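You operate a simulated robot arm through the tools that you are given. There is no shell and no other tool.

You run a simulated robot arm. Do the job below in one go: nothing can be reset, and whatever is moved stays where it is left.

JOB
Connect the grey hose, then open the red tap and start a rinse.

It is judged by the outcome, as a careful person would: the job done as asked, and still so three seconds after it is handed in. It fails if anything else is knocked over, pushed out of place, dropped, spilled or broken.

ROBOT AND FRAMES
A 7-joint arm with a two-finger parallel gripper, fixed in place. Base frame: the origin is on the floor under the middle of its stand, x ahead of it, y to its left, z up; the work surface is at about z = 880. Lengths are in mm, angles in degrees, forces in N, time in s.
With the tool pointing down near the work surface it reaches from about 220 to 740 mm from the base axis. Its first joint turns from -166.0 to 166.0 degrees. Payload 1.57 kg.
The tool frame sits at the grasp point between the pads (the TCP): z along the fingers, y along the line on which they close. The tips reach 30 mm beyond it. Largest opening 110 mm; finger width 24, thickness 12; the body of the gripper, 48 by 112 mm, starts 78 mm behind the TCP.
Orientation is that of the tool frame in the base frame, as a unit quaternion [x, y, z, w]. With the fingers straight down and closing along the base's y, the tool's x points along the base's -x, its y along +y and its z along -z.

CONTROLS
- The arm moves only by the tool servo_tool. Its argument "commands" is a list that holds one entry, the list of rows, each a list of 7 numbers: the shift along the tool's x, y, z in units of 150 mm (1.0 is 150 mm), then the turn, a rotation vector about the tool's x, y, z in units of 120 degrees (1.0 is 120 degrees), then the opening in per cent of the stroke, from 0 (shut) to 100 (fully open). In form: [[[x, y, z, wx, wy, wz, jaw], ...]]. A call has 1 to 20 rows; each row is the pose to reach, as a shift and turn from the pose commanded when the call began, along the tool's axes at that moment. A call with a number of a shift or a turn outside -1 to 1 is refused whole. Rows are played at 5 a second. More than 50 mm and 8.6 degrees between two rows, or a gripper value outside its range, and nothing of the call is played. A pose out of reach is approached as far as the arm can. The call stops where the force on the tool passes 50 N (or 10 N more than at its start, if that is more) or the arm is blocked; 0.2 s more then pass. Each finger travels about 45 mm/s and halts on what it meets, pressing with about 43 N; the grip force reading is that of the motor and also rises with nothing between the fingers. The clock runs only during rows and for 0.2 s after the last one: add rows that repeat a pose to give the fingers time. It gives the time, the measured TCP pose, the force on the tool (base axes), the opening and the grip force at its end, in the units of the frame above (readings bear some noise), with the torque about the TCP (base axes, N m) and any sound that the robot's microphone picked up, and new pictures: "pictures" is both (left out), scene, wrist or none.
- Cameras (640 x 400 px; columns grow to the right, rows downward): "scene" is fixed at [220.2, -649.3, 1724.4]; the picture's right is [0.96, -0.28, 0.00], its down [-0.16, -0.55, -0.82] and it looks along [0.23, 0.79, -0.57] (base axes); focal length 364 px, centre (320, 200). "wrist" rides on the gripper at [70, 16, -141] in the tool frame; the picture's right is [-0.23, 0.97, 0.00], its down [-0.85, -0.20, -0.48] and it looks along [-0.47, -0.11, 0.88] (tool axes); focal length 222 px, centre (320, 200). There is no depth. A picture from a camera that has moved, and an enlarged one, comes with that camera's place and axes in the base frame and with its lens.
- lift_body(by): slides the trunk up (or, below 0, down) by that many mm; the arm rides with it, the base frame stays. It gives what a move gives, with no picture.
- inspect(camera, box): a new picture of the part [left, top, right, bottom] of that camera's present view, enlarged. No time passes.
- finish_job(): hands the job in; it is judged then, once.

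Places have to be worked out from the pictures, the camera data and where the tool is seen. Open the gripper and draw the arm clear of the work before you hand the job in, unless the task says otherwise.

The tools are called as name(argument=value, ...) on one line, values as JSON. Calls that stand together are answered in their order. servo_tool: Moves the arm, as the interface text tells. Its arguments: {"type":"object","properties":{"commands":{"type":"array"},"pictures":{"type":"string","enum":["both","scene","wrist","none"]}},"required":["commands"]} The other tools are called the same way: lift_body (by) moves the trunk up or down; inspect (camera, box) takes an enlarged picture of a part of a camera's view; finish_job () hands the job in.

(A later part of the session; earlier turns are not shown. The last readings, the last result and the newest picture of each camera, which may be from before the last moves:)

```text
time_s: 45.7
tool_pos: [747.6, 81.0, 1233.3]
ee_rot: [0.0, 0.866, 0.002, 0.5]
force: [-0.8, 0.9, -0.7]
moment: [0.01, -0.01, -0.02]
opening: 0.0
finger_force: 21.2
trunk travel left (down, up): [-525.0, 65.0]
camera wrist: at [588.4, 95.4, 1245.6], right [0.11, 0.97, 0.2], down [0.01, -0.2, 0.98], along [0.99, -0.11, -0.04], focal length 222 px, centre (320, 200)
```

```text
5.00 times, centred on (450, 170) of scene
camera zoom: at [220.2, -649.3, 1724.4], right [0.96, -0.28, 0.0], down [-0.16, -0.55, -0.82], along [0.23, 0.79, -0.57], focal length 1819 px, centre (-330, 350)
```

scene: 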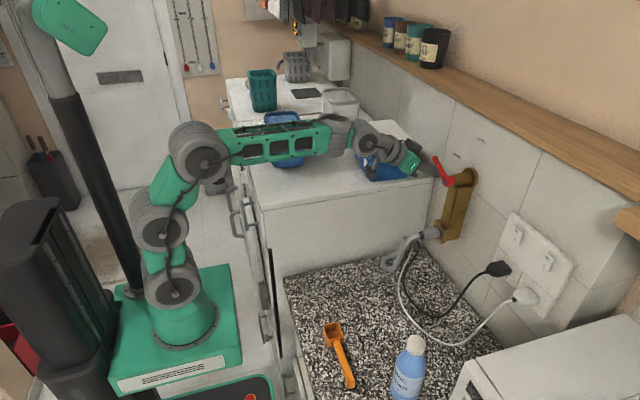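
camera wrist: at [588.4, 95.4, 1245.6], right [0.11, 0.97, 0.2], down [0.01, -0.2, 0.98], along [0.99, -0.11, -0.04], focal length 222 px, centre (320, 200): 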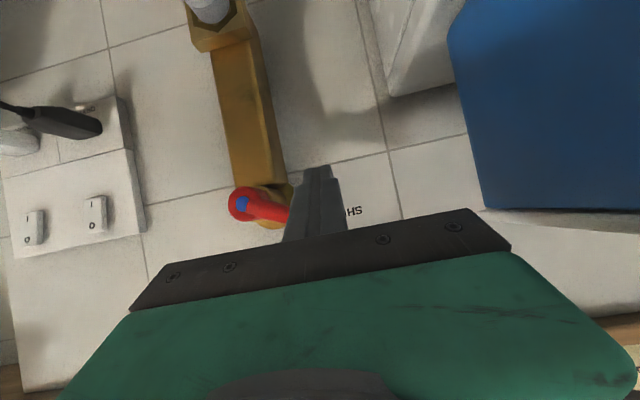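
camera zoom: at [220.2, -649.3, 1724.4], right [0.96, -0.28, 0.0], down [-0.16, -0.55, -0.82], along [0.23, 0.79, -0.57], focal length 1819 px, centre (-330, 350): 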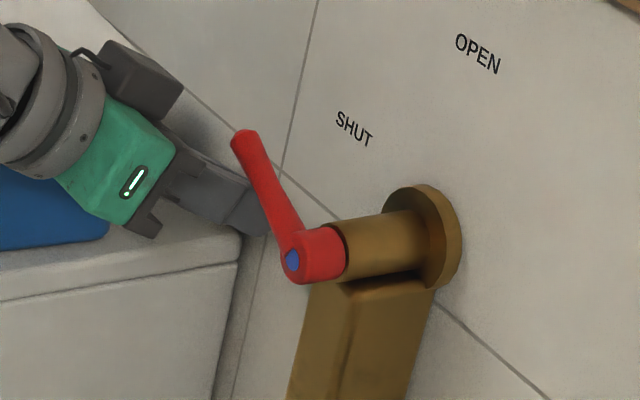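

The lever is rotating with very little force. I'll continue the arc to the upright OPEN position.

servo_tool(commands=[[[-0.0444, -0.008, -0.0257, 0, 0, 0, 0], [-0.0848, -0.02, -0.0491, 0, 0, 0, 0], [-0.128, -0.0434, -0.0742, 0, 0, 0, 0], [-0.1655, -0.072, -0.0959, 0, 0, 0, 0], [-0.2018, -0.11, -0.1169, 0, 0, 0, 0], [-0.2324, -0.1547, -0.1346, 0, 0, 0, 0], [-0.2578, -0.2067, -0.1493, 0, 0, 0, 0], [-0.2751, -0.2634, -0.1593, 0, 0, 0, 0], [-0.2751, -0.2634, -0.1593, 0, 0, 0, 0]]], pictures="both")

inspect(camera="scene", box=[400, 130, 500, 210])

inspect(camera="wrist", box=[200, 80, 400, 240])

```text
time_s: 47.7
tool_pos: [747.7, 39.2, 1280.9]
ee_rot: [0.0, 0.867, 0.002, 0.499]
force: [-0.2, -0.3, -0.6]
moment: [-0.01, 0.01, -0.01]
opening: 0.0
finger_force: 20.8
trunk travel left (down, up): [-525.0, 65.0]
camera wrist: at [588.2, 55.6, 1292.6], right [0.11, 0.97, 0.2], down [0.01, -0.2, 0.98], along [0.99, -0.11, -0.04], focal length 222 px, centre (320, 200)
```

scene: 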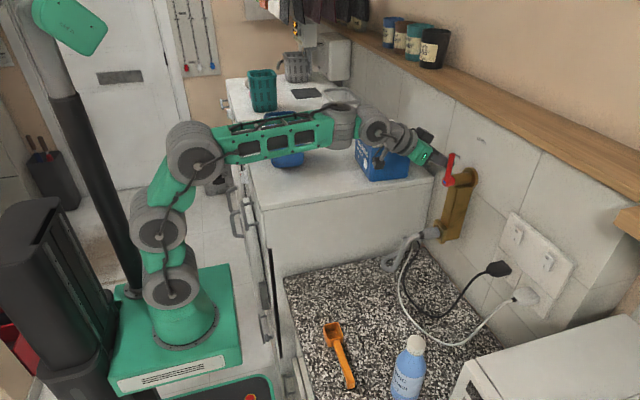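
wrist: 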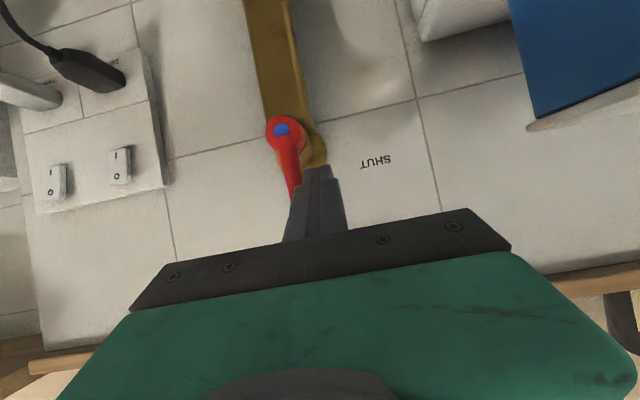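

```text
5.00 times, centred on (450, 170) of scene
camera zoom: at [220.2, -649.3, 1724.4], right [0.96, -0.28, 0.0], down [-0.16, -0.55, -0.82], along [0.23, 0.79, -0.57], focal length 1819 px, centre (-330, 350)
```

zoom: 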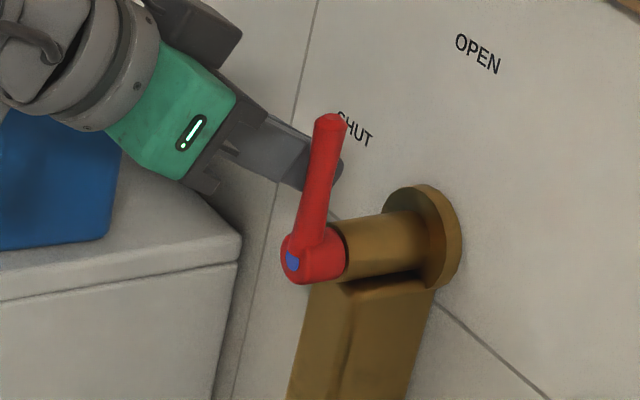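

```text
2.50 times, centred on (300, 160) of wrist
camera zoom: at [588.2, 55.6, 1292.6], right [0.11, 0.97, 0.2], down [0.01, -0.2, 0.98], along [0.99, -0.11, -0.04], focal length 555 px, centre (370, 300)
```

zoom: 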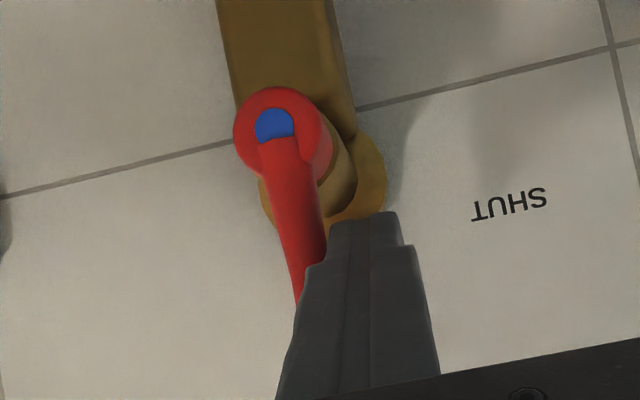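

The lever is upright, within a few degrees of OPEN. I'll nudge a little further to confirm it has reached its stop.

servo_tool(commands=[[[0, -0.01, 0, 0, 0, 0, 0], [0, -0.02, 0, 0, 0, 0, 0], [0, -0.03, 0, 0, 0, 0, 0], [0, -0.03, 0, 0, 0, 0, 0]]], pictures="both")

inspect(camera="wrist", box=[200, 80, 400, 240])

inspect(camera="scene", box=[400, 130, 500, 210])

```text
time_s: 48.7
tool_pos: [746.2, 37.5, 1282.3]
ee_rot: [-0.002, 0.865, 0.003, 0.501]
force: [-3.3, 8.1, 0.7]
moment: [0.12, 0.03, 0.0]
opening: 0.2
finger_force: 21.4
trunk travel left (down, up): [-525.0, 65.0]
camera wrist: at [588.2, 53.1, 1292.6], right [0.11, 0.97, 0.2], down [0.01, -0.2, 0.98], along [0.99, -0.1, -0.04], focal length 222 px, centre (320, 200)
```

scene: 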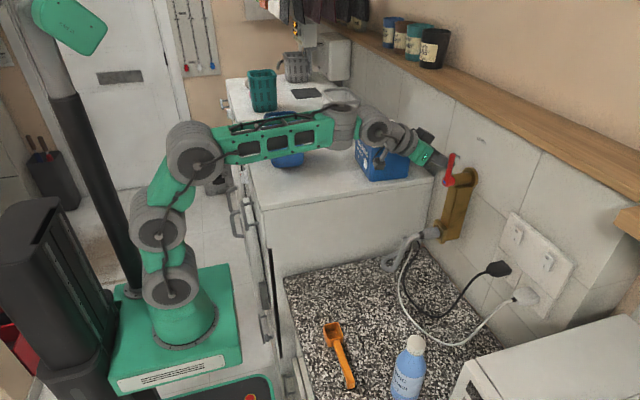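
wrist: 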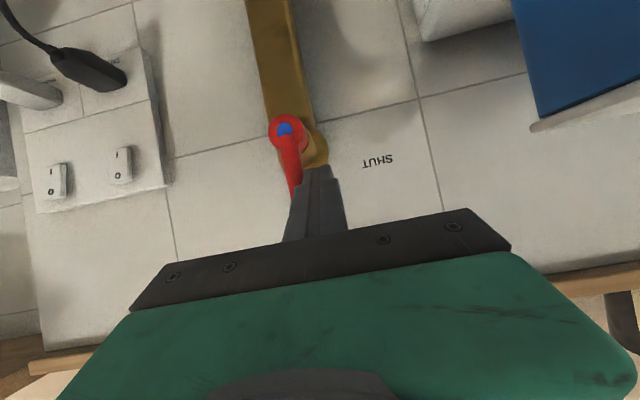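

```text
2.50 times, centred on (300, 160) of wrist
camera zoom: at [588.2, 53.1, 1292.6], right [0.11, 0.97, 0.2], down [0.01, -0.2, 0.98], along [0.99, -0.1, -0.04], focal length 555 px, centre (370, 300)
```

zoom: 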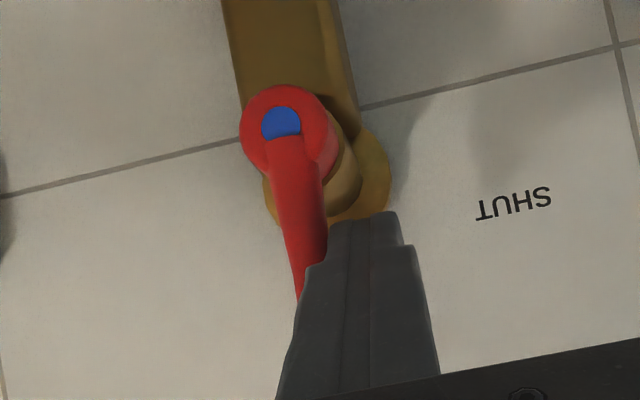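

```text
5.00 times, centred on (450, 170) of scene
camera zoom: at [220.2, -649.3, 1724.4], right [0.96, -0.28, 0.0], down [-0.16, -0.55, -0.82], along [0.23, 0.79, -0.57], focal length 1819 px, centre (-330, 350)
```

zoom: 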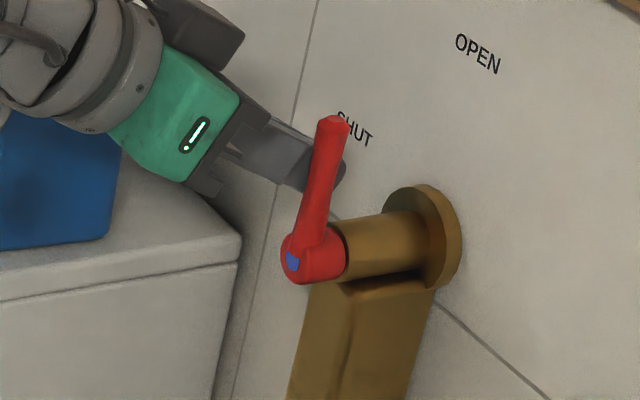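

The lever is against its stop (8 N, no further movement), so the tap is open. I'll step off the lever and withdraw straight back.

servo_tool(commands=[[[0, 0.07, 0, 0, 0, 0, 0], [0.1, 0.1, -0.17, 0, 0, 0, 0], [0.22, 0.1, -0.38, 0, 0, 0, 0], [0.36, 0.1, -0.62, 0, 0, 0, 0], [0.5, 0.1, -0.86, 0, 0, 0, 0]]], pictures="both")

inspect(camera="scene", box=[390, 130, 510, 260])

inspect(camera="wrist", box=[180, 60, 400, 220])

```text
time_s: 49.9
tool_pos: [597.2, 48.3, 1281.8]
ee_rot: [-0.001, 0.866, 0.003, 0.5]
force: [0.0, 1.1, 0.2]
moment: [0.02, 0.0, 0.01]
opening: 0.1
finger_force: 21.2
trunk travel left (down, up): [-525.0, 65.0]
camera wrist: at [438.6, 65.5, 1292.6], right [0.11, 0.97, 0.2], down [0.01, -0.2, 0.98], along [0.99, -0.11, -0.04], focal length 222 px, centre (320, 200)
```

scene: 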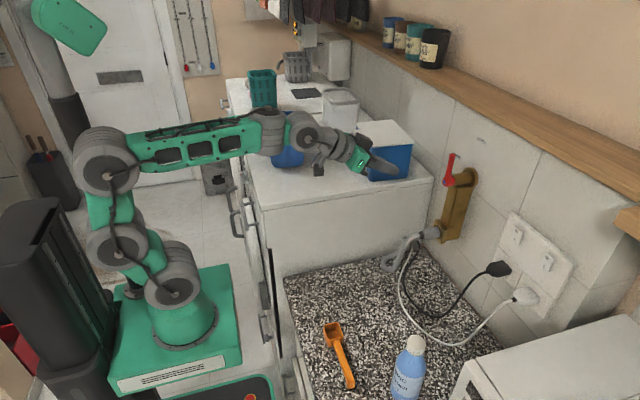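
wrist: 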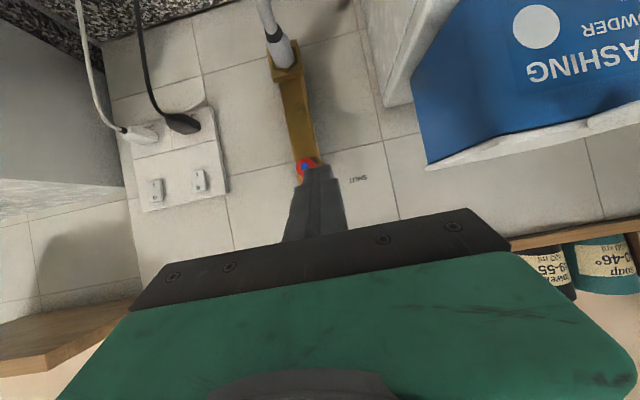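

```text
3.08 times, centred on (450, 195) of scene
camera zoom: at [220.2, -649.3, 1724.4], right [0.96, -0.28, 0.0], down [-0.16, -0.55, -0.82], along [0.23, 0.79, -0.57], focal length 1119 px, centre (-80, 215)
```

zoom: 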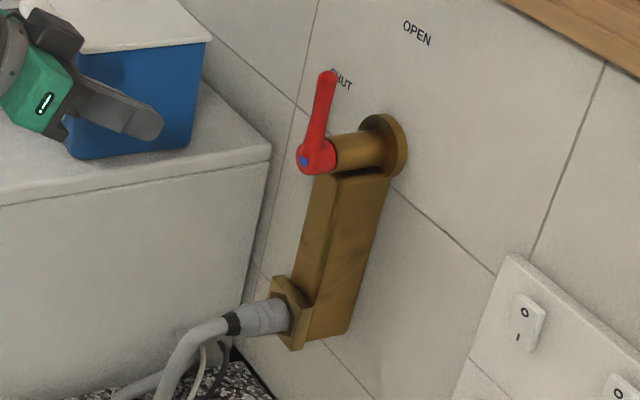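

```text
2.50 times, centred on (290, 140) of wrist
camera zoom: at [438.6, 65.5, 1292.6], right [0.11, 0.97, 0.2], down [0.01, -0.2, 0.98], along [0.99, -0.11, -0.04], focal length 555 px, centre (395, 350)
```

zoom: 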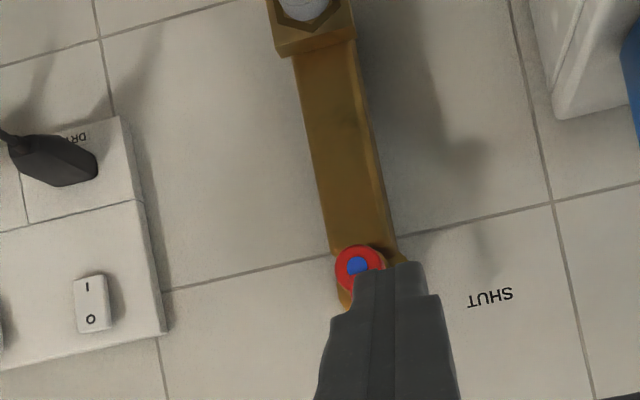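

The tap is open and the hose is still seated. I'll draw back toward the robot on my way to the washer's control panel.

servo_tool(commands=[[[0.19, 0, -0.19, 0, 0, 0, 0], [0.38, 0, -0.38, 0, 0, 0, 0], [0.57, 0, -0.57, 0, 0, 0, 0], [0.76, 0, -0.76, 0, 0, 0, 0], [0.95, 0, -0.95, 0, 0, 0, 0]]], pictures="scene")

```text
time_s: 51.3
tool_pos: [408.6, 61.7, 1189.9]
ee_rot: [-0.027, 0.887, -0.026, 0.46]
force: [-0.1, -0.2, -0.3]
moment: [-0.03, -0.01, -0.04]
opening: 0.0
finger_force: 21.0
trunk travel left (down, up): [-525.0, 65.0]
stopped in row 5: the arm was blocked; the commanded pose is now the measured one
```

scene: 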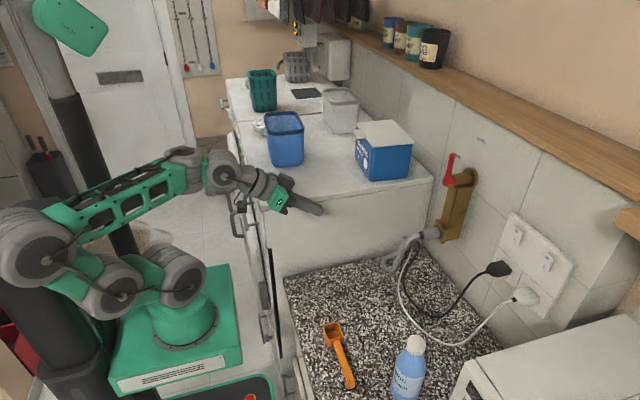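

The arm's elbow swung back and was blocked because the tool was tilted too far while close in. I'll restore a roomier pose over the counter (tool 40° from vertical) and then use the trunk lift.

servo_tool(commands=[[[-0.145, -0.079, 0.041, -0.0036, 0.0309, 0.0082, 0], [-0.29, -0.159, 0.083, -0.0073, 0.0617, 0.0165, 0], [-0.435, -0.238, 0.124, -0.0109, 0.0926, 0.0247, 0], [-0.58, -0.317, 0.165, -0.0145, 0.1234, 0.0329, 0]]], pictures="scene")

```text
time_s: 52.3
tool_pos: [480.2, 17.4, 1255.2]
ee_rot: [0.004, 0.939, 0.0, 0.345]
force: [0.0, -0.2, 0.4]
moment: [0.02, -0.03, 0.01]
opening: 0.0
finger_force: 21.1
trunk travel left (down, up): [-525.0, 65.0]
```

scene: 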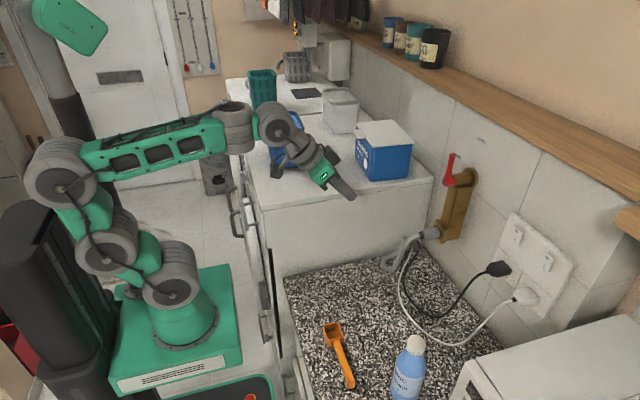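

Working through the arm's geometry, the earlier blocks were the wrist near the lamp head and the elbow against the column behind. Lowering the trunk keeps the elbow low and compact for reaching the washer's front. I'll lower it 200 mm, which leaves the gripper well above the counter.

lift_body(by=-200)

```text
time_s: 54.5
tool_pos: [479.9, 16.3, 1053.4]
ee_rot: [0.005, 0.939, 0.0, 0.343]
force: [0.1, 0.9, 0.4]
moment: [0.01, -0.02, -0.02]
opening: 0.0
finger_force: 21.6
trunk travel left (down, up): [-325.0, 265.0]
```

The trunk is down. I'll raise the tool to pass above the washer's top corner.

servo_tool(commands=[[[-0.103, 0.007, -0.24, 0, 0, 0, 0], [-0.207, 0.013, -0.48, 0, 0, 0, 0], [-0.31, 0.02, -0.72, 0, 0, 0, 0], [-0.413, 0.027, -0.959, 0, 0, 0, 0]]], pictures="scene")

```text
time_s: 55.5
tool_pos: [434.9, 20.3, 1204.7]
ee_rot: [0.003, 0.939, 0.001, 0.344]
force: [-0.2, -0.5, 0.3]
moment: [0.0, 0.0, 0.01]
opening: 0.0
finger_force: 21.7
trunk travel left (down, up): [-325.0, 265.0]
```

scene: 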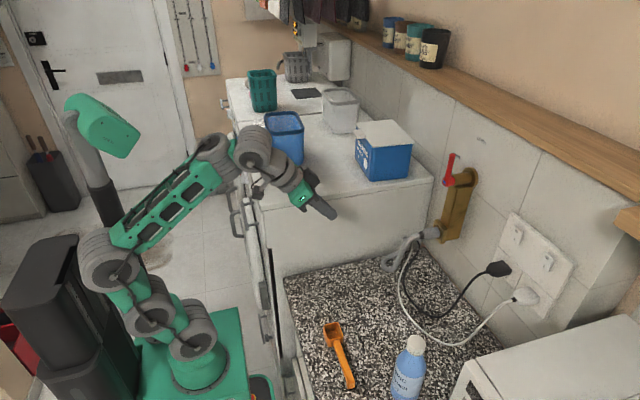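

The green head on the mast moved with the trunk, so it's part of the robot and lowering doesn't help. I'll bring the tool back down, return the trunk to its original height, and then swing left with the wrist kept low, well below the head.

servo_tool(commands=[[[0.103, 0, 0.24, 0, 0, 0, 0], [0.207, 0, 0.48, 0, 0, 0, 0], [0.31, 0, 0.72, 0, 0, 0, 0], [0.413, 0, 0.959, 0, 0, 0, 0]]], pictures="none")

lift_body(by=200)

```text
time_s: 56.5
tool_pos: [480.2, 20.3, 1053.7]
ee_rot: [0.004, 0.939, 0.001, 0.344]
force: [0.1, -0.5, 0.3]
moment: [-0.01, 0.0, 0.01]
opening: 0.0
finger_force: 20.9
trunk travel left (down, up): [-325.0, 265.0]
```

```text
time_s: 58.7
tool_pos: [479.9, 19.8, 1255.7]
ee_rot: [0.004, 0.939, 0.001, 0.344]
force: [-0.5, 0.3, -0.4]
moment: [0.0, 0.02, -0.01]
opening: 0.0
finger_force: 21.1
trunk travel left (down, up): [-525.0, 65.0]
```

I'm back at trunk zero. I'll start the low swing left with the yaw following the bearing, passing above the washer's front corner.

servo_tool(commands=[[[0.118, 0.157, -0.002, -0.0201, 0, -0.024, 0], [0.237, 0.313, -0.003, -0.0402, 0, -0.048, 0], [0.355, 0.47, -0.005, -0.0603, 0, -0.072, 0], [0.473, 0.627, -0.006, -0.0804, 0, -0.0958, 0]]], pictures="scene")

```text
time_s: 59.7
tool_pos: [425.8, 115.4, 1209.4]
ee_rot: [-0.12, 0.931, 0.046, 0.341]
force: [-0.5, -0.8, -0.7]
moment: [-0.03, -0.01, -0.02]
opening: 0.0
finger_force: 21.3
trunk travel left (down, up): [-525.0, 65.0]
```

scene: 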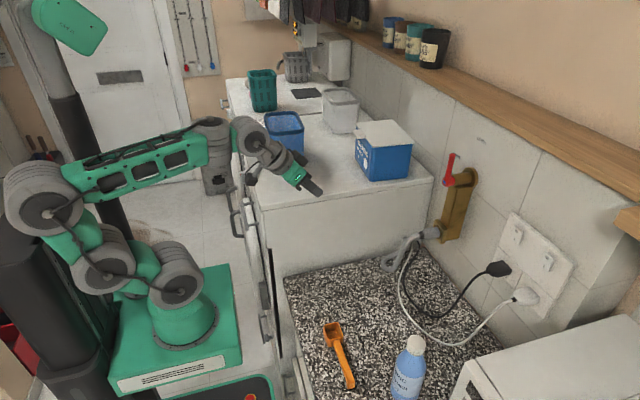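

That went smoothly. I'll continue the arc in two more steps.

servo_tool(commands=[[[0.031, 0.184, -0.026, -0.0201, 0, -0.024, 0], [0.062, 0.369, -0.052, -0.0402, 0, -0.048, 0], [0.092, 0.553, -0.077, -0.0603, 0, -0.072, 0], [0.123, 0.737, -0.103, -0.0804, 0, -0.0958, 0]]], pictures="none")

```text
time_s: 60.7
tool_pos: [376.1, 215.5, 1210.7]
ee_rot: [-0.24, 0.908, 0.088, 0.333]
force: [0.3, 0.8, -0.3]
moment: [0.03, 0.0, 0.03]
opening: 0.0
finger_force: 21.4
trunk travel left (down, up): [-525.0, 65.0]
```

servo_tool(commands=[[[0.033, 0.184, -0.028, -0.0201, 0, -0.024, 0], [0.066, 0.369, -0.056, -0.0402, 0, -0.048, 0], [0.099, 0.553, -0.083, -0.0603, 0, -0.072, 0], [0.132, 0.737, -0.111, -0.0804, 0, -0.0958, 0]]], pictures="both")

inspect(camera="wrist", box=[320, 0, 640, 200])

```text
time_s: 61.7
tool_pos: [298.2, 298.8, 1209.6]
ee_rot: [-0.357, 0.868, 0.13, 0.318]
force: [0.0, -0.4, 0.2]
moment: [0.0, 0.0, -0.01]
opening: 0.2
finger_force: 21.7
trunk travel left (down, up): [-525.0, 65.0]
camera wrist: at [182.1, 209.0, 1273.5], right [-0.56, 0.81, 0.15], down [0.38, 0.1, 0.92], along [0.73, 0.57, -0.37], focal length 222 px, centre (320, 200)
```

scene: 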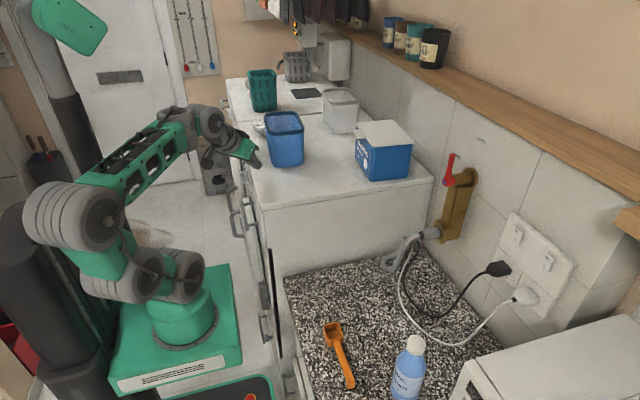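
wrist: 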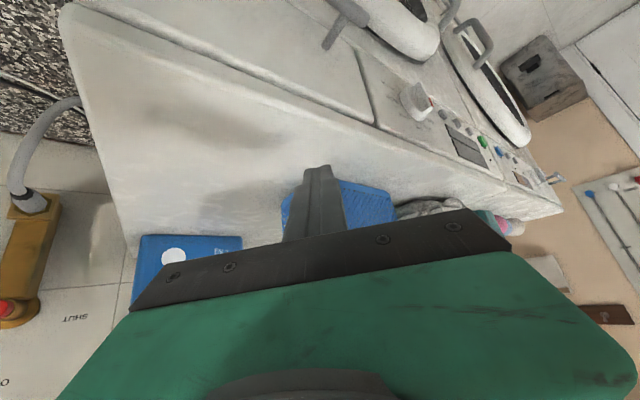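

```text
2.00 times, centred on (480, 100) of wrist
camera zoom: at [182.1, 209.0, 1273.5], right [-0.56, 0.81, 0.15], down [0.38, 0.1, 0.92], along [0.73, 0.57, -0.37], focal length 444 px, centre (0, 400)
```

zoom: 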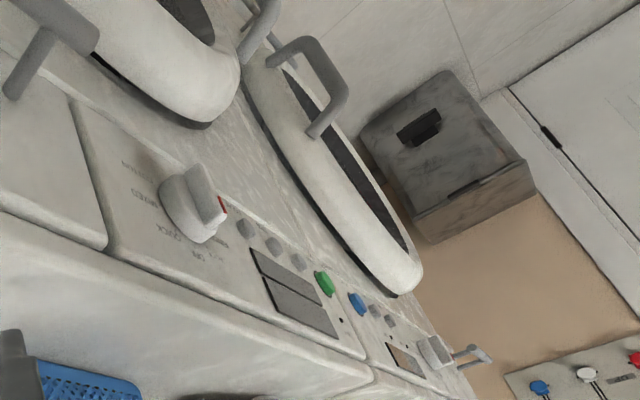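

Good view of the panel. I'll zoom in on the dial and buttons from here.

inspect(camera="wrist", box=[370, 60, 450, 140])

inspect(camera="wrist", box=[430, 100, 530, 180])

```text
5.00 times, centred on (410, 100) of wrist
camera zoom: at [182.1, 209.0, 1273.5], right [-0.56, 0.81, 0.15], down [0.38, 0.1, 0.92], along [0.73, 0.57, -0.37], focal length 1111 px, centre (-130, 700)
```

zoom: 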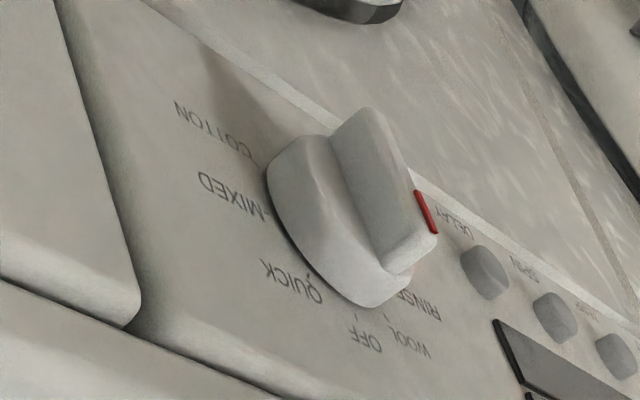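

```text
5.00 times, centred on (480, 140) of wrist
camera zoom: at [182.1, 209.0, 1273.5], right [-0.56, 0.81, 0.15], down [0.38, 0.1, 0.92], along [0.73, 0.57, -0.37], focal length 1111 px, centre (-480, 500)
```

zoom: 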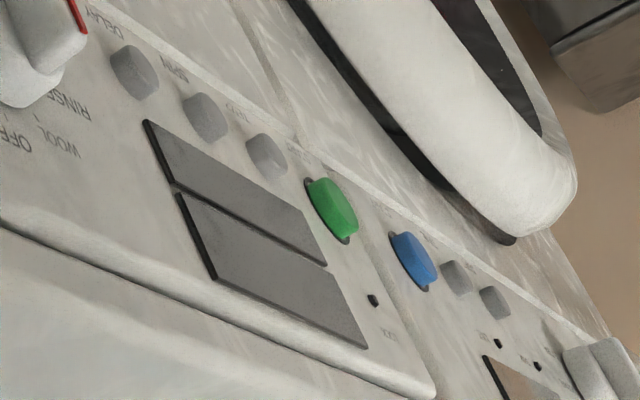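

The pointer's red mark is near the top of the dial, by OFF. I'll move to a more frontal viewing pose, staying in front of the panel.

servo_tool(commands=[[[0.069, 0.221, -0.037, 0.024, -0.024, 0.022, 0], [0.138, 0.442, -0.074, 0.048, -0.049, 0.044, 0], [0.127, 0.592, 0.094, 0.072, -0.073, 0.067, 0], [0.117, 0.742, 0.263, 0.097, -0.097, 0.089, 0], [0.106, 0.892, 0.431, 0.1208, -0.1213, 0.111, 0]]], pictures="both")

inspect(camera="wrist", box=[230, 40, 430, 200])

```text
time_s: 62.9
tool_pos: [224.3, 416.3, 1149.8]
ee_rot: [-0.192, 0.865, 0.101, 0.452]
force: [-0.1, -0.2, 0.1]
moment: [-0.01, 0.0, 0.0]
opening: 0.1
finger_force: 21.3
trunk travel left (down, up): [-525.0, 65.0]
camera wrist: at [74.9, 365.0, 1175.1], right [-0.29, 0.94, 0.19], down [0.17, -0.14, 0.97], along [0.94, 0.32, -0.12], focal length 222 px, centre (320, 200)
```

scene: 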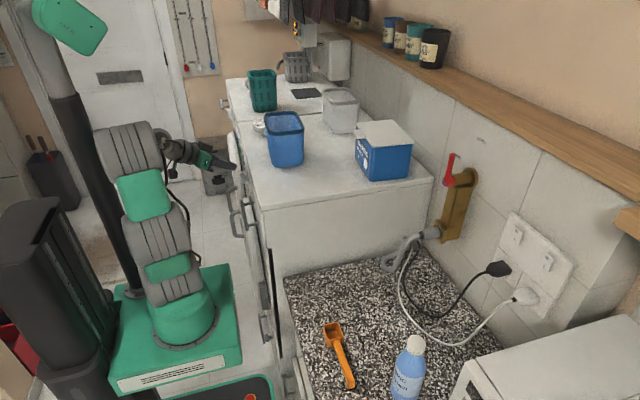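
wrist: 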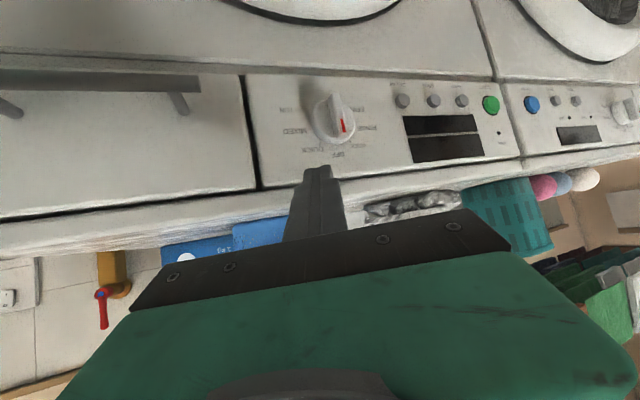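

```text
2.50 times, centred on (330, 120) of wrist
camera zoom: at [74.9, 365.0, 1175.1], right [-0.29, 0.94, 0.19], down [0.17, -0.14, 0.97], along [0.94, 0.32, -0.12], focal length 555 px, centre (295, 400)
```

zoom: 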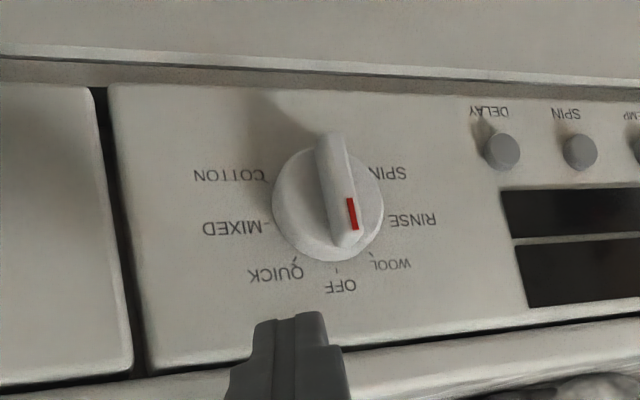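

Excellent frontal view (upside down): the pointer is at OFF, and RINSE is two steps round on the +y side. I'll zoom in to measure the tick angles.

inspect(camera="wrist", box=[290, 80, 390, 165])

inspect(camera="wrist", box=[380, 70, 560, 170])

```text
4.71 times, centred on (340, 122) of wrist
camera zoom: at [74.9, 365.0, 1175.1], right [-0.29, 0.94, 0.19], down [0.17, -0.14, 0.97], along [0.94, 0.32, -0.12], focal length 1045 px, centre (226, 565)
```

zoom: 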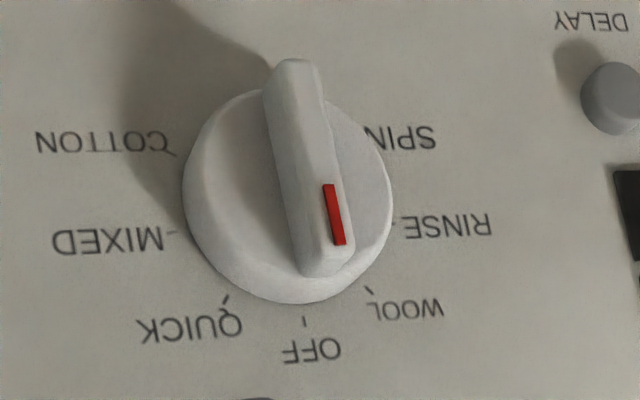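

```text
3.56 times, centred on (470, 120) of wrist
camera zoom: at [74.9, 365.0, 1175.1], right [-0.29, 0.94, 0.19], down [0.17, -0.14, 0.97], along [0.94, 0.32, -0.12], focal length 790 px, centre (-213, 484)
```

zoom: 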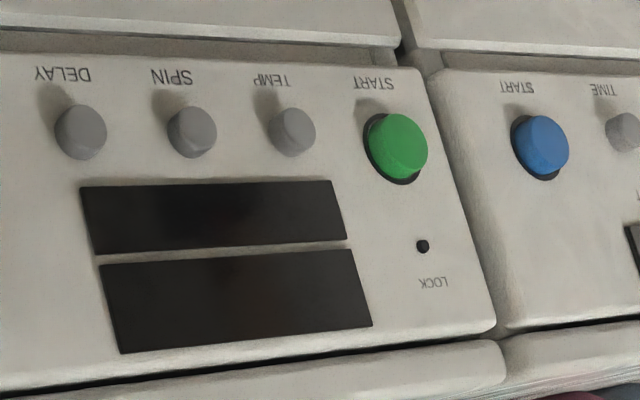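

The ticks are 40° apart, so RINSE is 80° from OFF toward +y. The dial centre is at about (287, 467, 1068), with a vertical ridge about 11 mm wide whose outer face is near x≈268. I'll square the gripper (yaw 0, 60° pitch) and open it, positioned just above the dial so I can straddle the ridge.

servo_tool(commands=[[[0.0035, 0.068, 0.068, 0.0442, -0.0098, 0.0279, 10], [0.007, 0.137, 0.135, 0.0884, -0.0197, 0.0558, 20], [0.0105, 0.205, 0.203, 0.1325, -0.0295, 0.0837, 30], [0.014, 0.273, 0.27, 0.1767, -0.0393, 0.1116, 36], [0.014, 0.273, 0.27, 0.1767, -0.0393, 0.1116, 36]]], pictures="both")

inspect(camera="wrist", box=[220, 60, 420, 220])

```text
time_s: 64.1
tool_pos: [238.1, 465.9, 1125.2]
ee_rot: [0.0, 0.867, -0.001, 0.499]
force: [0.4, 0.5, 0.5]
moment: [0.01, 0.0, 0.01]
opening: 39.5
finger_force: 0.2
out of reach, approached as far as the arm can: row 4
trunk travel left (down, up): [-525.0, 65.0]
camera wrist: at [78.3, 482.4, 1136.3], right [0.12, 0.97, 0.19], down [0.02, -0.2, 0.98], along [0.99, -0.11, -0.04], focal length 222 px, centre (320, 200)
```

scene: 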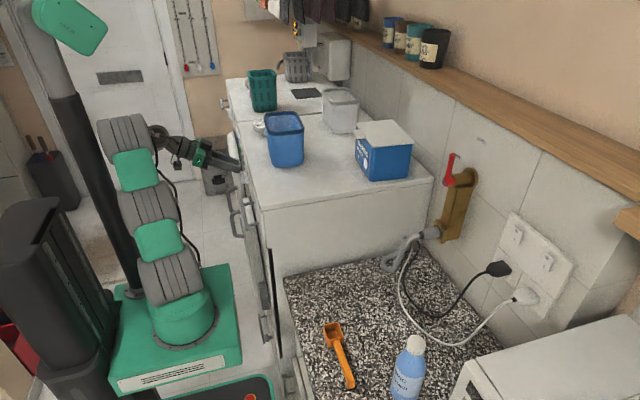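
wrist: 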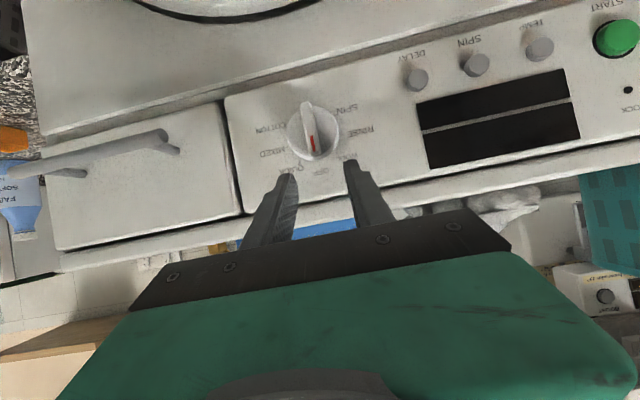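

```text
2.50 times, centred on (320, 140) of wrist
camera zoom: at [78.3, 482.4, 1136.3], right [0.12, 0.97, 0.19], down [0.02, -0.2, 0.98], along [0.99, -0.11, -0.04], focal length 555 px, centre (320, 350)
```

zoom: 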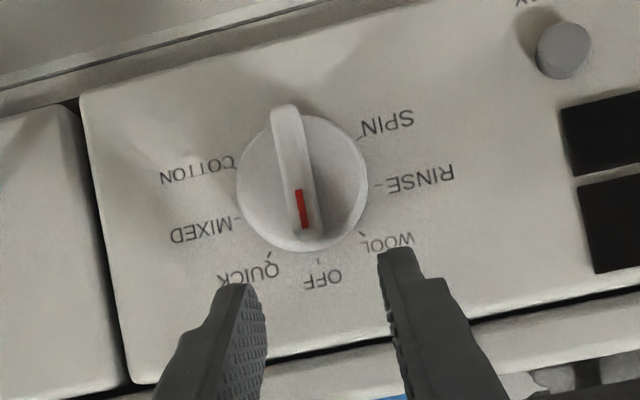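

The gripper is square and open above the dial. From two views the dial centre is about (283, 465, 1070). I'll lower the fingers to straddle the ridge, staying a little shallow for now.

servo_tool(commands=[[[0.09, 0, 0.045, 0, 0, 0, 36], [0.19, -0.002, 0.09, 0, 0, 0, 36], [0.288, -0.003, 0.135, 0, 0, 0, 36]]], pictures="both")

inspect(camera="wrist", box=[250, 100, 390, 220])

inspect(camera="scene", box=[180, 120, 280, 200])

```text
time_s: 64.9
tool_pos: [231.6, 465.2, 1076.3]
ee_rot: [0.001, 0.867, -0.001, 0.499]
force: [0.3, -0.1, -0.7]
moment: [0.01, -0.01, -0.02]
opening: 39.7
finger_force: 0.0
trunk travel left (down, up): [-525.0, 65.0]
camera wrist: at [73.3, 481.8, 1089.6], right [0.12, 0.97, 0.2], down [0.02, -0.2, 0.98], along [0.99, -0.11, -0.04], focal length 222 px, centre (320, 200)
```

scene: 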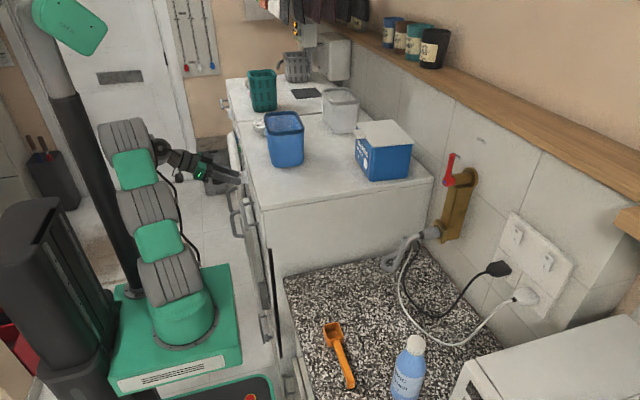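
wrist: 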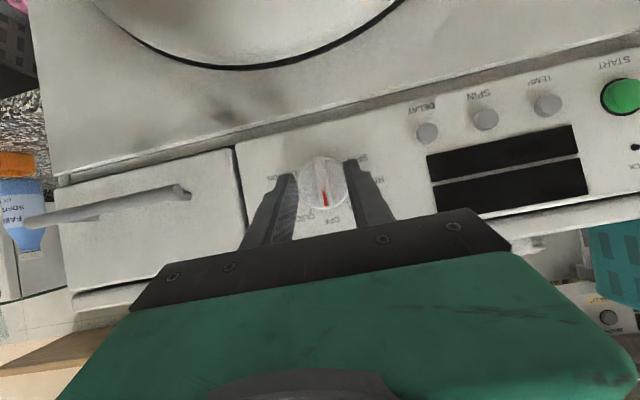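

```text
3.33 times, centred on (320, 160) of wrist
camera zoom: at [73.3, 481.8, 1089.6], right [0.12, 0.97, 0.2], down [0.02, -0.2, 0.98], along [0.99, -0.11, -0.04], focal length 740 px, centre (320, 333)
```

zoom: 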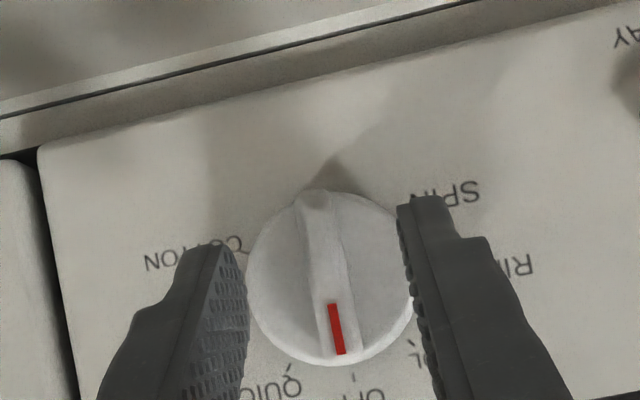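

```text
5.00 times, centred on (230, 160) of scene
camera zoom: at [220.2, -649.3, 1724.4], right [0.96, -0.28, 0.0], down [-0.16, -0.55, -0.82], along [0.23, 0.79, -0.57], focal length 1819 px, centre (770, 400)
```

zoom: 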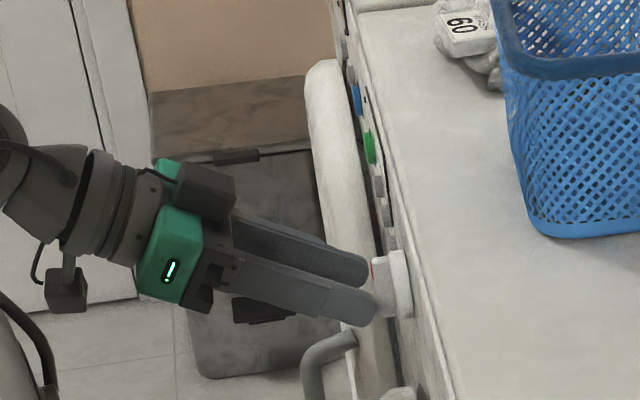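

The fingers straddle the ridge nicely, centred in y. I'll ease forward in small steps to gain depth on the ridge, watching the force.

servo_tool(commands=[[[-0.0067, 0, 0.0115, 0, 0, 0, 36], [-0.0133, 0, 0.0231, 0, 0, 0, 36], [-0.02, 0, 0.0346, 0, 0, 0, 36], [-0.02, 0, 0.0346, 0, 0, 0, 36]]], pictures="both")

inspect(camera="scene", box=[236, 160, 276, 190])

inspect(camera="wrist", box=[250, 100, 390, 220])

```text
time_s: 65.9
tool_pos: [237.8, 465.1, 1079.2]
ee_rot: [-0.001, 0.867, -0.001, 0.498]
force: [-0.1, 0.5, -0.2]
moment: [-0.03, -0.02, 0.0]
opening: 39.8
finger_force: 0.1
trunk travel left (down, up): [-525.0, 65.0]
camera wrist: at [79.4, 481.7, 1089.8], right [0.11, 0.97, 0.19], down [0.02, -0.2, 0.98], along [0.99, -0.11, -0.04], focal length 222 px, centre (320, 200)
```

scene: 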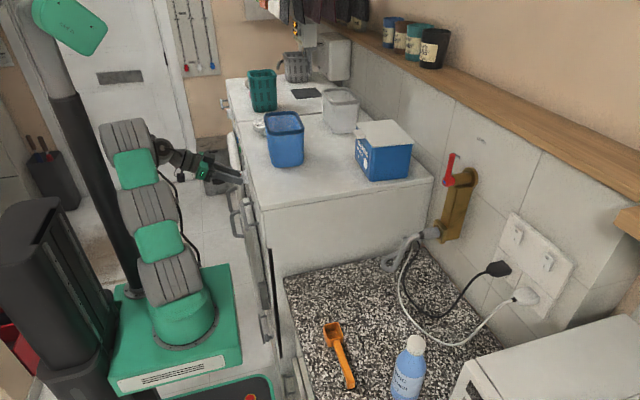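
wrist: 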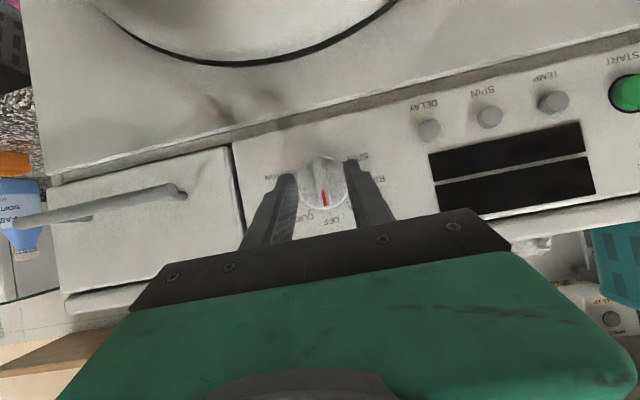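

```text
13.33 times, centred on (256, 175) of scene
camera zoom: at [220.2, -649.3, 1724.4], right [0.96, -0.28, 0.0], down [-0.16, -0.55, -0.82], along [0.23, 0.79, -0.57], focal length 4850 px, centre (1173, 533)
```

zoom: 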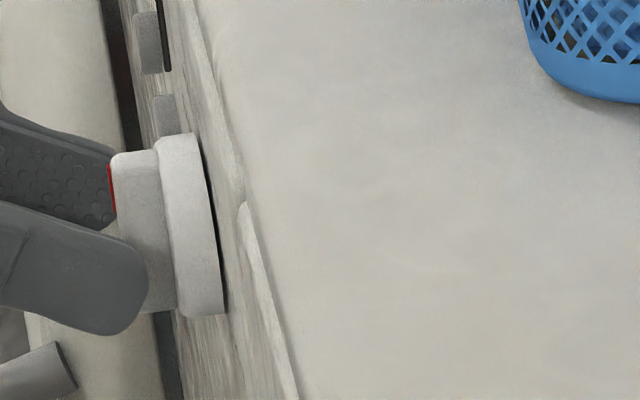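

```text
3.33 times, centred on (320, 160) of wrist
camera zoom: at [79.4, 481.7, 1089.8], right [0.11, 0.97, 0.19], down [0.02, -0.2, 0.98], along [0.99, -0.11, -0.04], focal length 740 px, centre (320, 333)
```

zoom: 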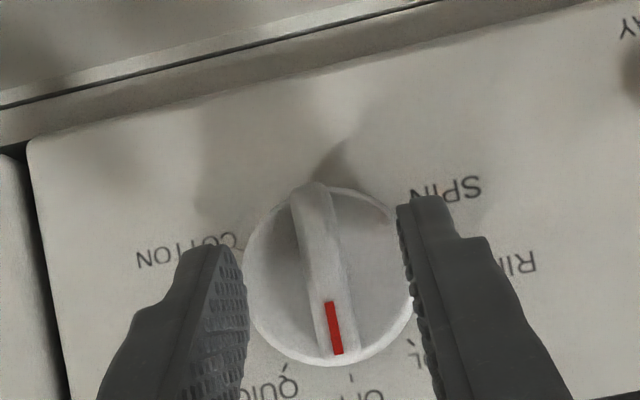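

There's about 4 mm of overlap on a ridge roughly 13 mm deep, still with no contact. I'll advance 5 mm more and then close gently on the ridge.

servo_tool(commands=[[[-0.0083, 0, 0.0144, 0, 0, 0, 36], [-0.0167, 0, 0.0289, 0, 0, 0, 36], [-0.0167, 0, 0.0289, 0, 0, 0, 36]]], pictures="none")

inspect(camera="scene", box=[236, 160, 276, 190])

```text
time_s: 66.7
tool_pos: [241.2, 466.5, 1078.4]
ee_rot: [0.0, 0.867, 0.0, 0.499]
force: [-9.9, 0.2, 0.7]
moment: [0.01, 0.01, 0.03]
opening: 39.1
finger_force: 0.1
trunk travel left (down, up): [-525.0, 65.0]
```

```text
13.33 times, centred on (256, 175) of scene
camera zoom: at [220.2, -649.3, 1724.4], right [0.96, -0.28, 0.0], down [-0.16, -0.55, -0.82], along [0.23, 0.79, -0.57], focal length 4850 px, centre (1173, 533)
```

zoom: 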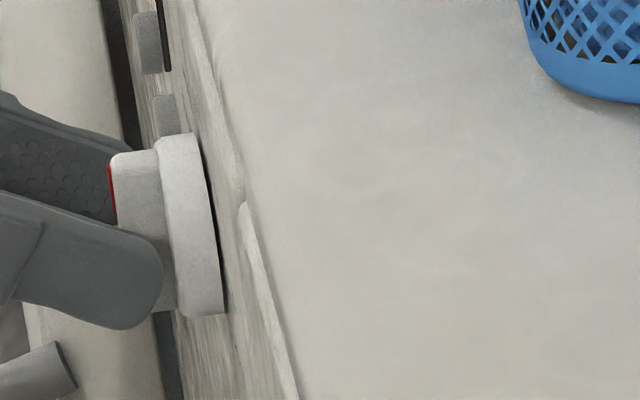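

The fingertips just touched the dial's disc (10 N). I'll back off 2 mm and close on the ridge.

servo_tool(commands=[[[0.0067, 0, -0.0115, 0, 0, 0, 36], [0.0067, 0, -0.0115, 0, 0, 0, 25], [0.0067, 0, -0.0115, 0, 0, 0, 15], [0.0067, 0, -0.0115, 0, 0, 0, 5], [0.0067, 0, -0.0115, 0, 0, 0, 2], [0.0067, 0, -0.0115, 0, 0, 0, 2]]], pictures="both")

inspect(camera="wrist", box=[250, 100, 390, 220])

inspect(camera="scene", box=[236, 160, 276, 190])

```text
time_s: 68.1
tool_pos: [242.1, 464.6, 1078.9]
ee_rot: [-0.001, 0.867, 0.0, 0.499]
force: [3.9, 0.1, -0.7]
moment: [-0.04, -0.4, 0.03]
opening: 9.8
finger_force: 27.8
trunk travel left (down, up): [-525.0, 65.0]
camera wrist: at [83.1, 482.1, 1089.9], right [0.12, 0.97, 0.2], down [0.02, -0.2, 0.98], along [0.99, -0.11, -0.04], focal length 222 px, centre (320, 200)
```

scene: 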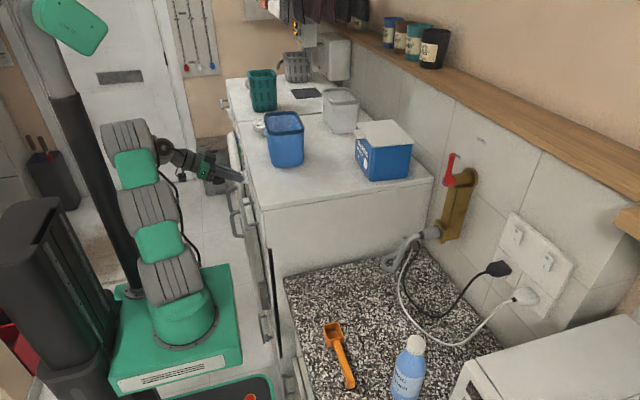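
wrist: 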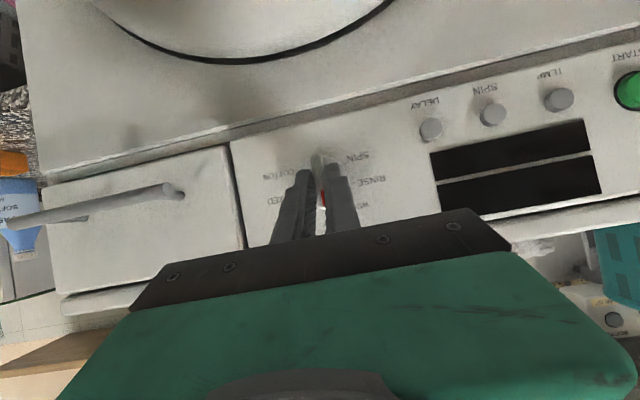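

```text
3.33 times, centred on (320, 160) of wrist
camera zoom: at [83.1, 482.1, 1089.9], right [0.12, 0.97, 0.2], down [0.02, -0.2, 0.98], along [0.99, -0.11, -0.04], focal length 740 px, centre (320, 333)
```

zoom: 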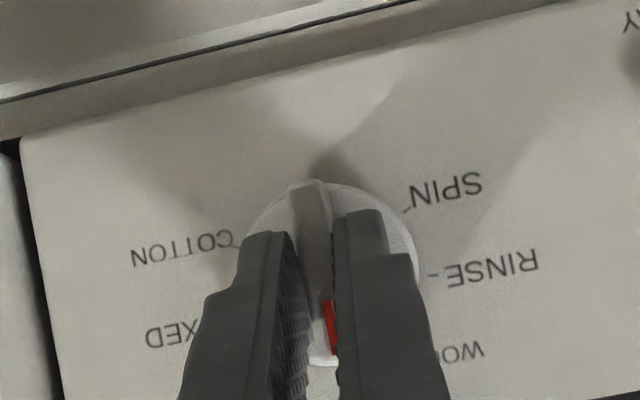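

```text
13.33 times, centred on (256, 175) of scene
camera zoom: at [220.2, -649.3, 1724.4], right [0.96, -0.28, 0.0], down [-0.16, -0.55, -0.82], along [0.23, 0.79, -0.57], focal length 4850 px, centre (1173, 533)
```

zoom: 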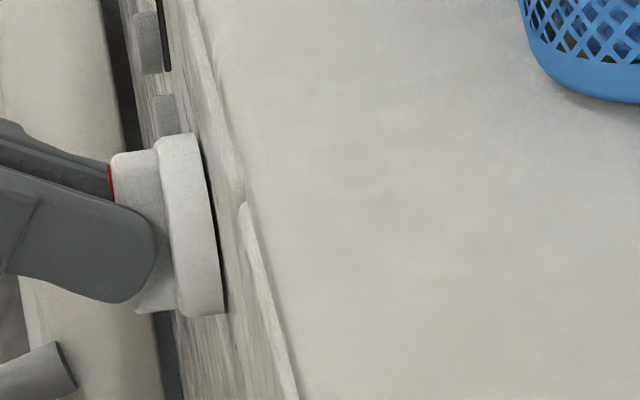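

The ridge is gripped at 9.8 mm. I'll rotate about the dial axis in the direction of RINSE, first 40° to the WOOL step, and check.

servo_tool(commands=[[[0.0005, 0.0081, 0.0003, 0.0333, 0, -0.0577, 2], [0.0019, 0.016, 0.0011, 0.0667, 0, -0.1155, 2], [0.0043, 0.0236, 0.0025, 0.1, 0, -0.1732, 2], [0.0076, 0.0307, 0.0044, 0.1333, 0, -0.2309, 2], [0.0118, 0.0373, 0.0068, 0.1667, 0, -0.2887, 2]]], pictures="both")

inspect(camera="scene", box=[236, 160, 276, 190])

inspect(camera="wrist", box=[230, 80, 430, 230])

```text
time_s: 68.7
tool_pos: [240.7, 464.3, 1066.3]
ee_rot: [-0.064, 0.862, -0.081, 0.496]
force: [-14.9, 8.5, -7.7]
moment: [0.01, 0.42, 0.06]
opening: 10.3
finger_force: 4.4
out of reach, approached as far as the arm can: row 2, 3
trunk travel left (down, up): [-525.0, 65.0]
stopped in row 3: the force on the tool passed its limit at 112 N (the readings are from after the stop); the commanded pose is now the measured one
camera wrist: at [82.6, 478.0, 1075.6], right [0.08, 1.0, -0.01], down [0.02, 0.0, 1.0], along [1.0, -0.08, -0.02], focal length 222 px, centre (320, 200)
```

scene: 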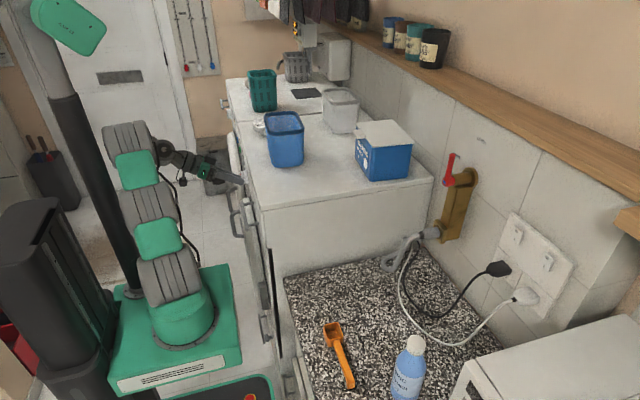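
wrist: 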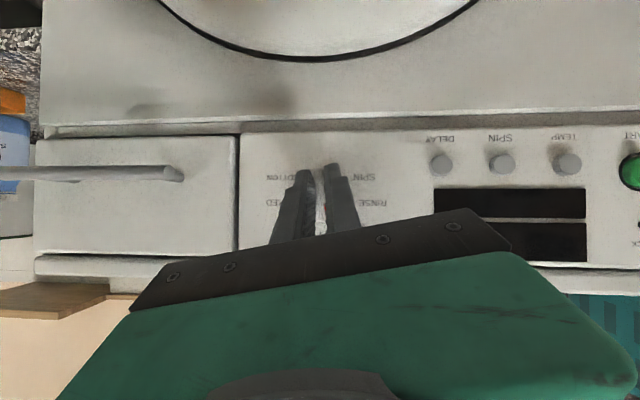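

```text
13.33 times, centred on (256, 175) of scene
camera zoom: at [220.2, -649.3, 1724.4], right [0.96, -0.28, 0.0], down [-0.16, -0.55, -0.82], along [0.23, 0.79, -0.57], focal length 4850 px, centre (1173, 533)
```

zoom: 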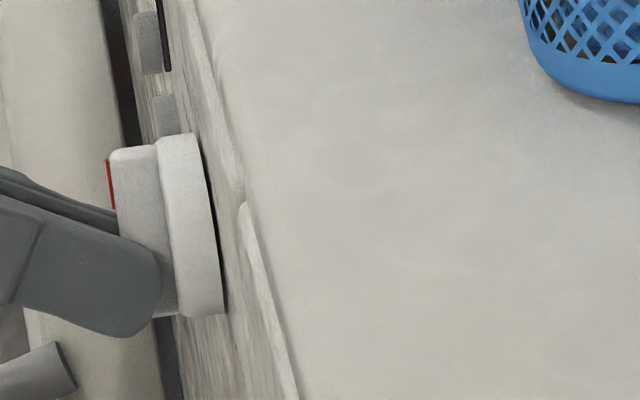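

```text
2.67 times, centred on (330, 155) of wrist
camera zoom: at [82.6, 478.0, 1075.6], right [0.08, 1.0, -0.01], down [0.02, 0.0, 1.0], along [1.0, -0.08, -0.02], focal length 592 px, centre (293, 320)
```

zoom: 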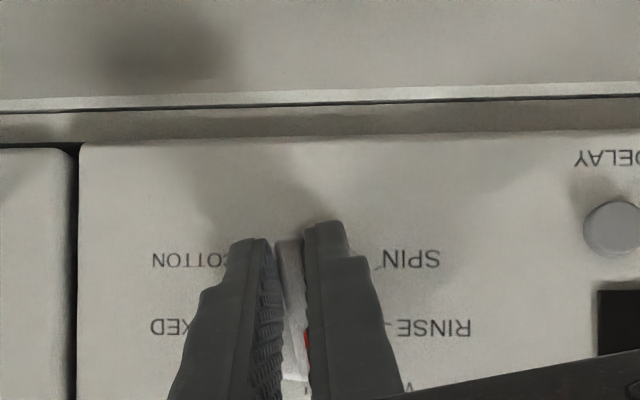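

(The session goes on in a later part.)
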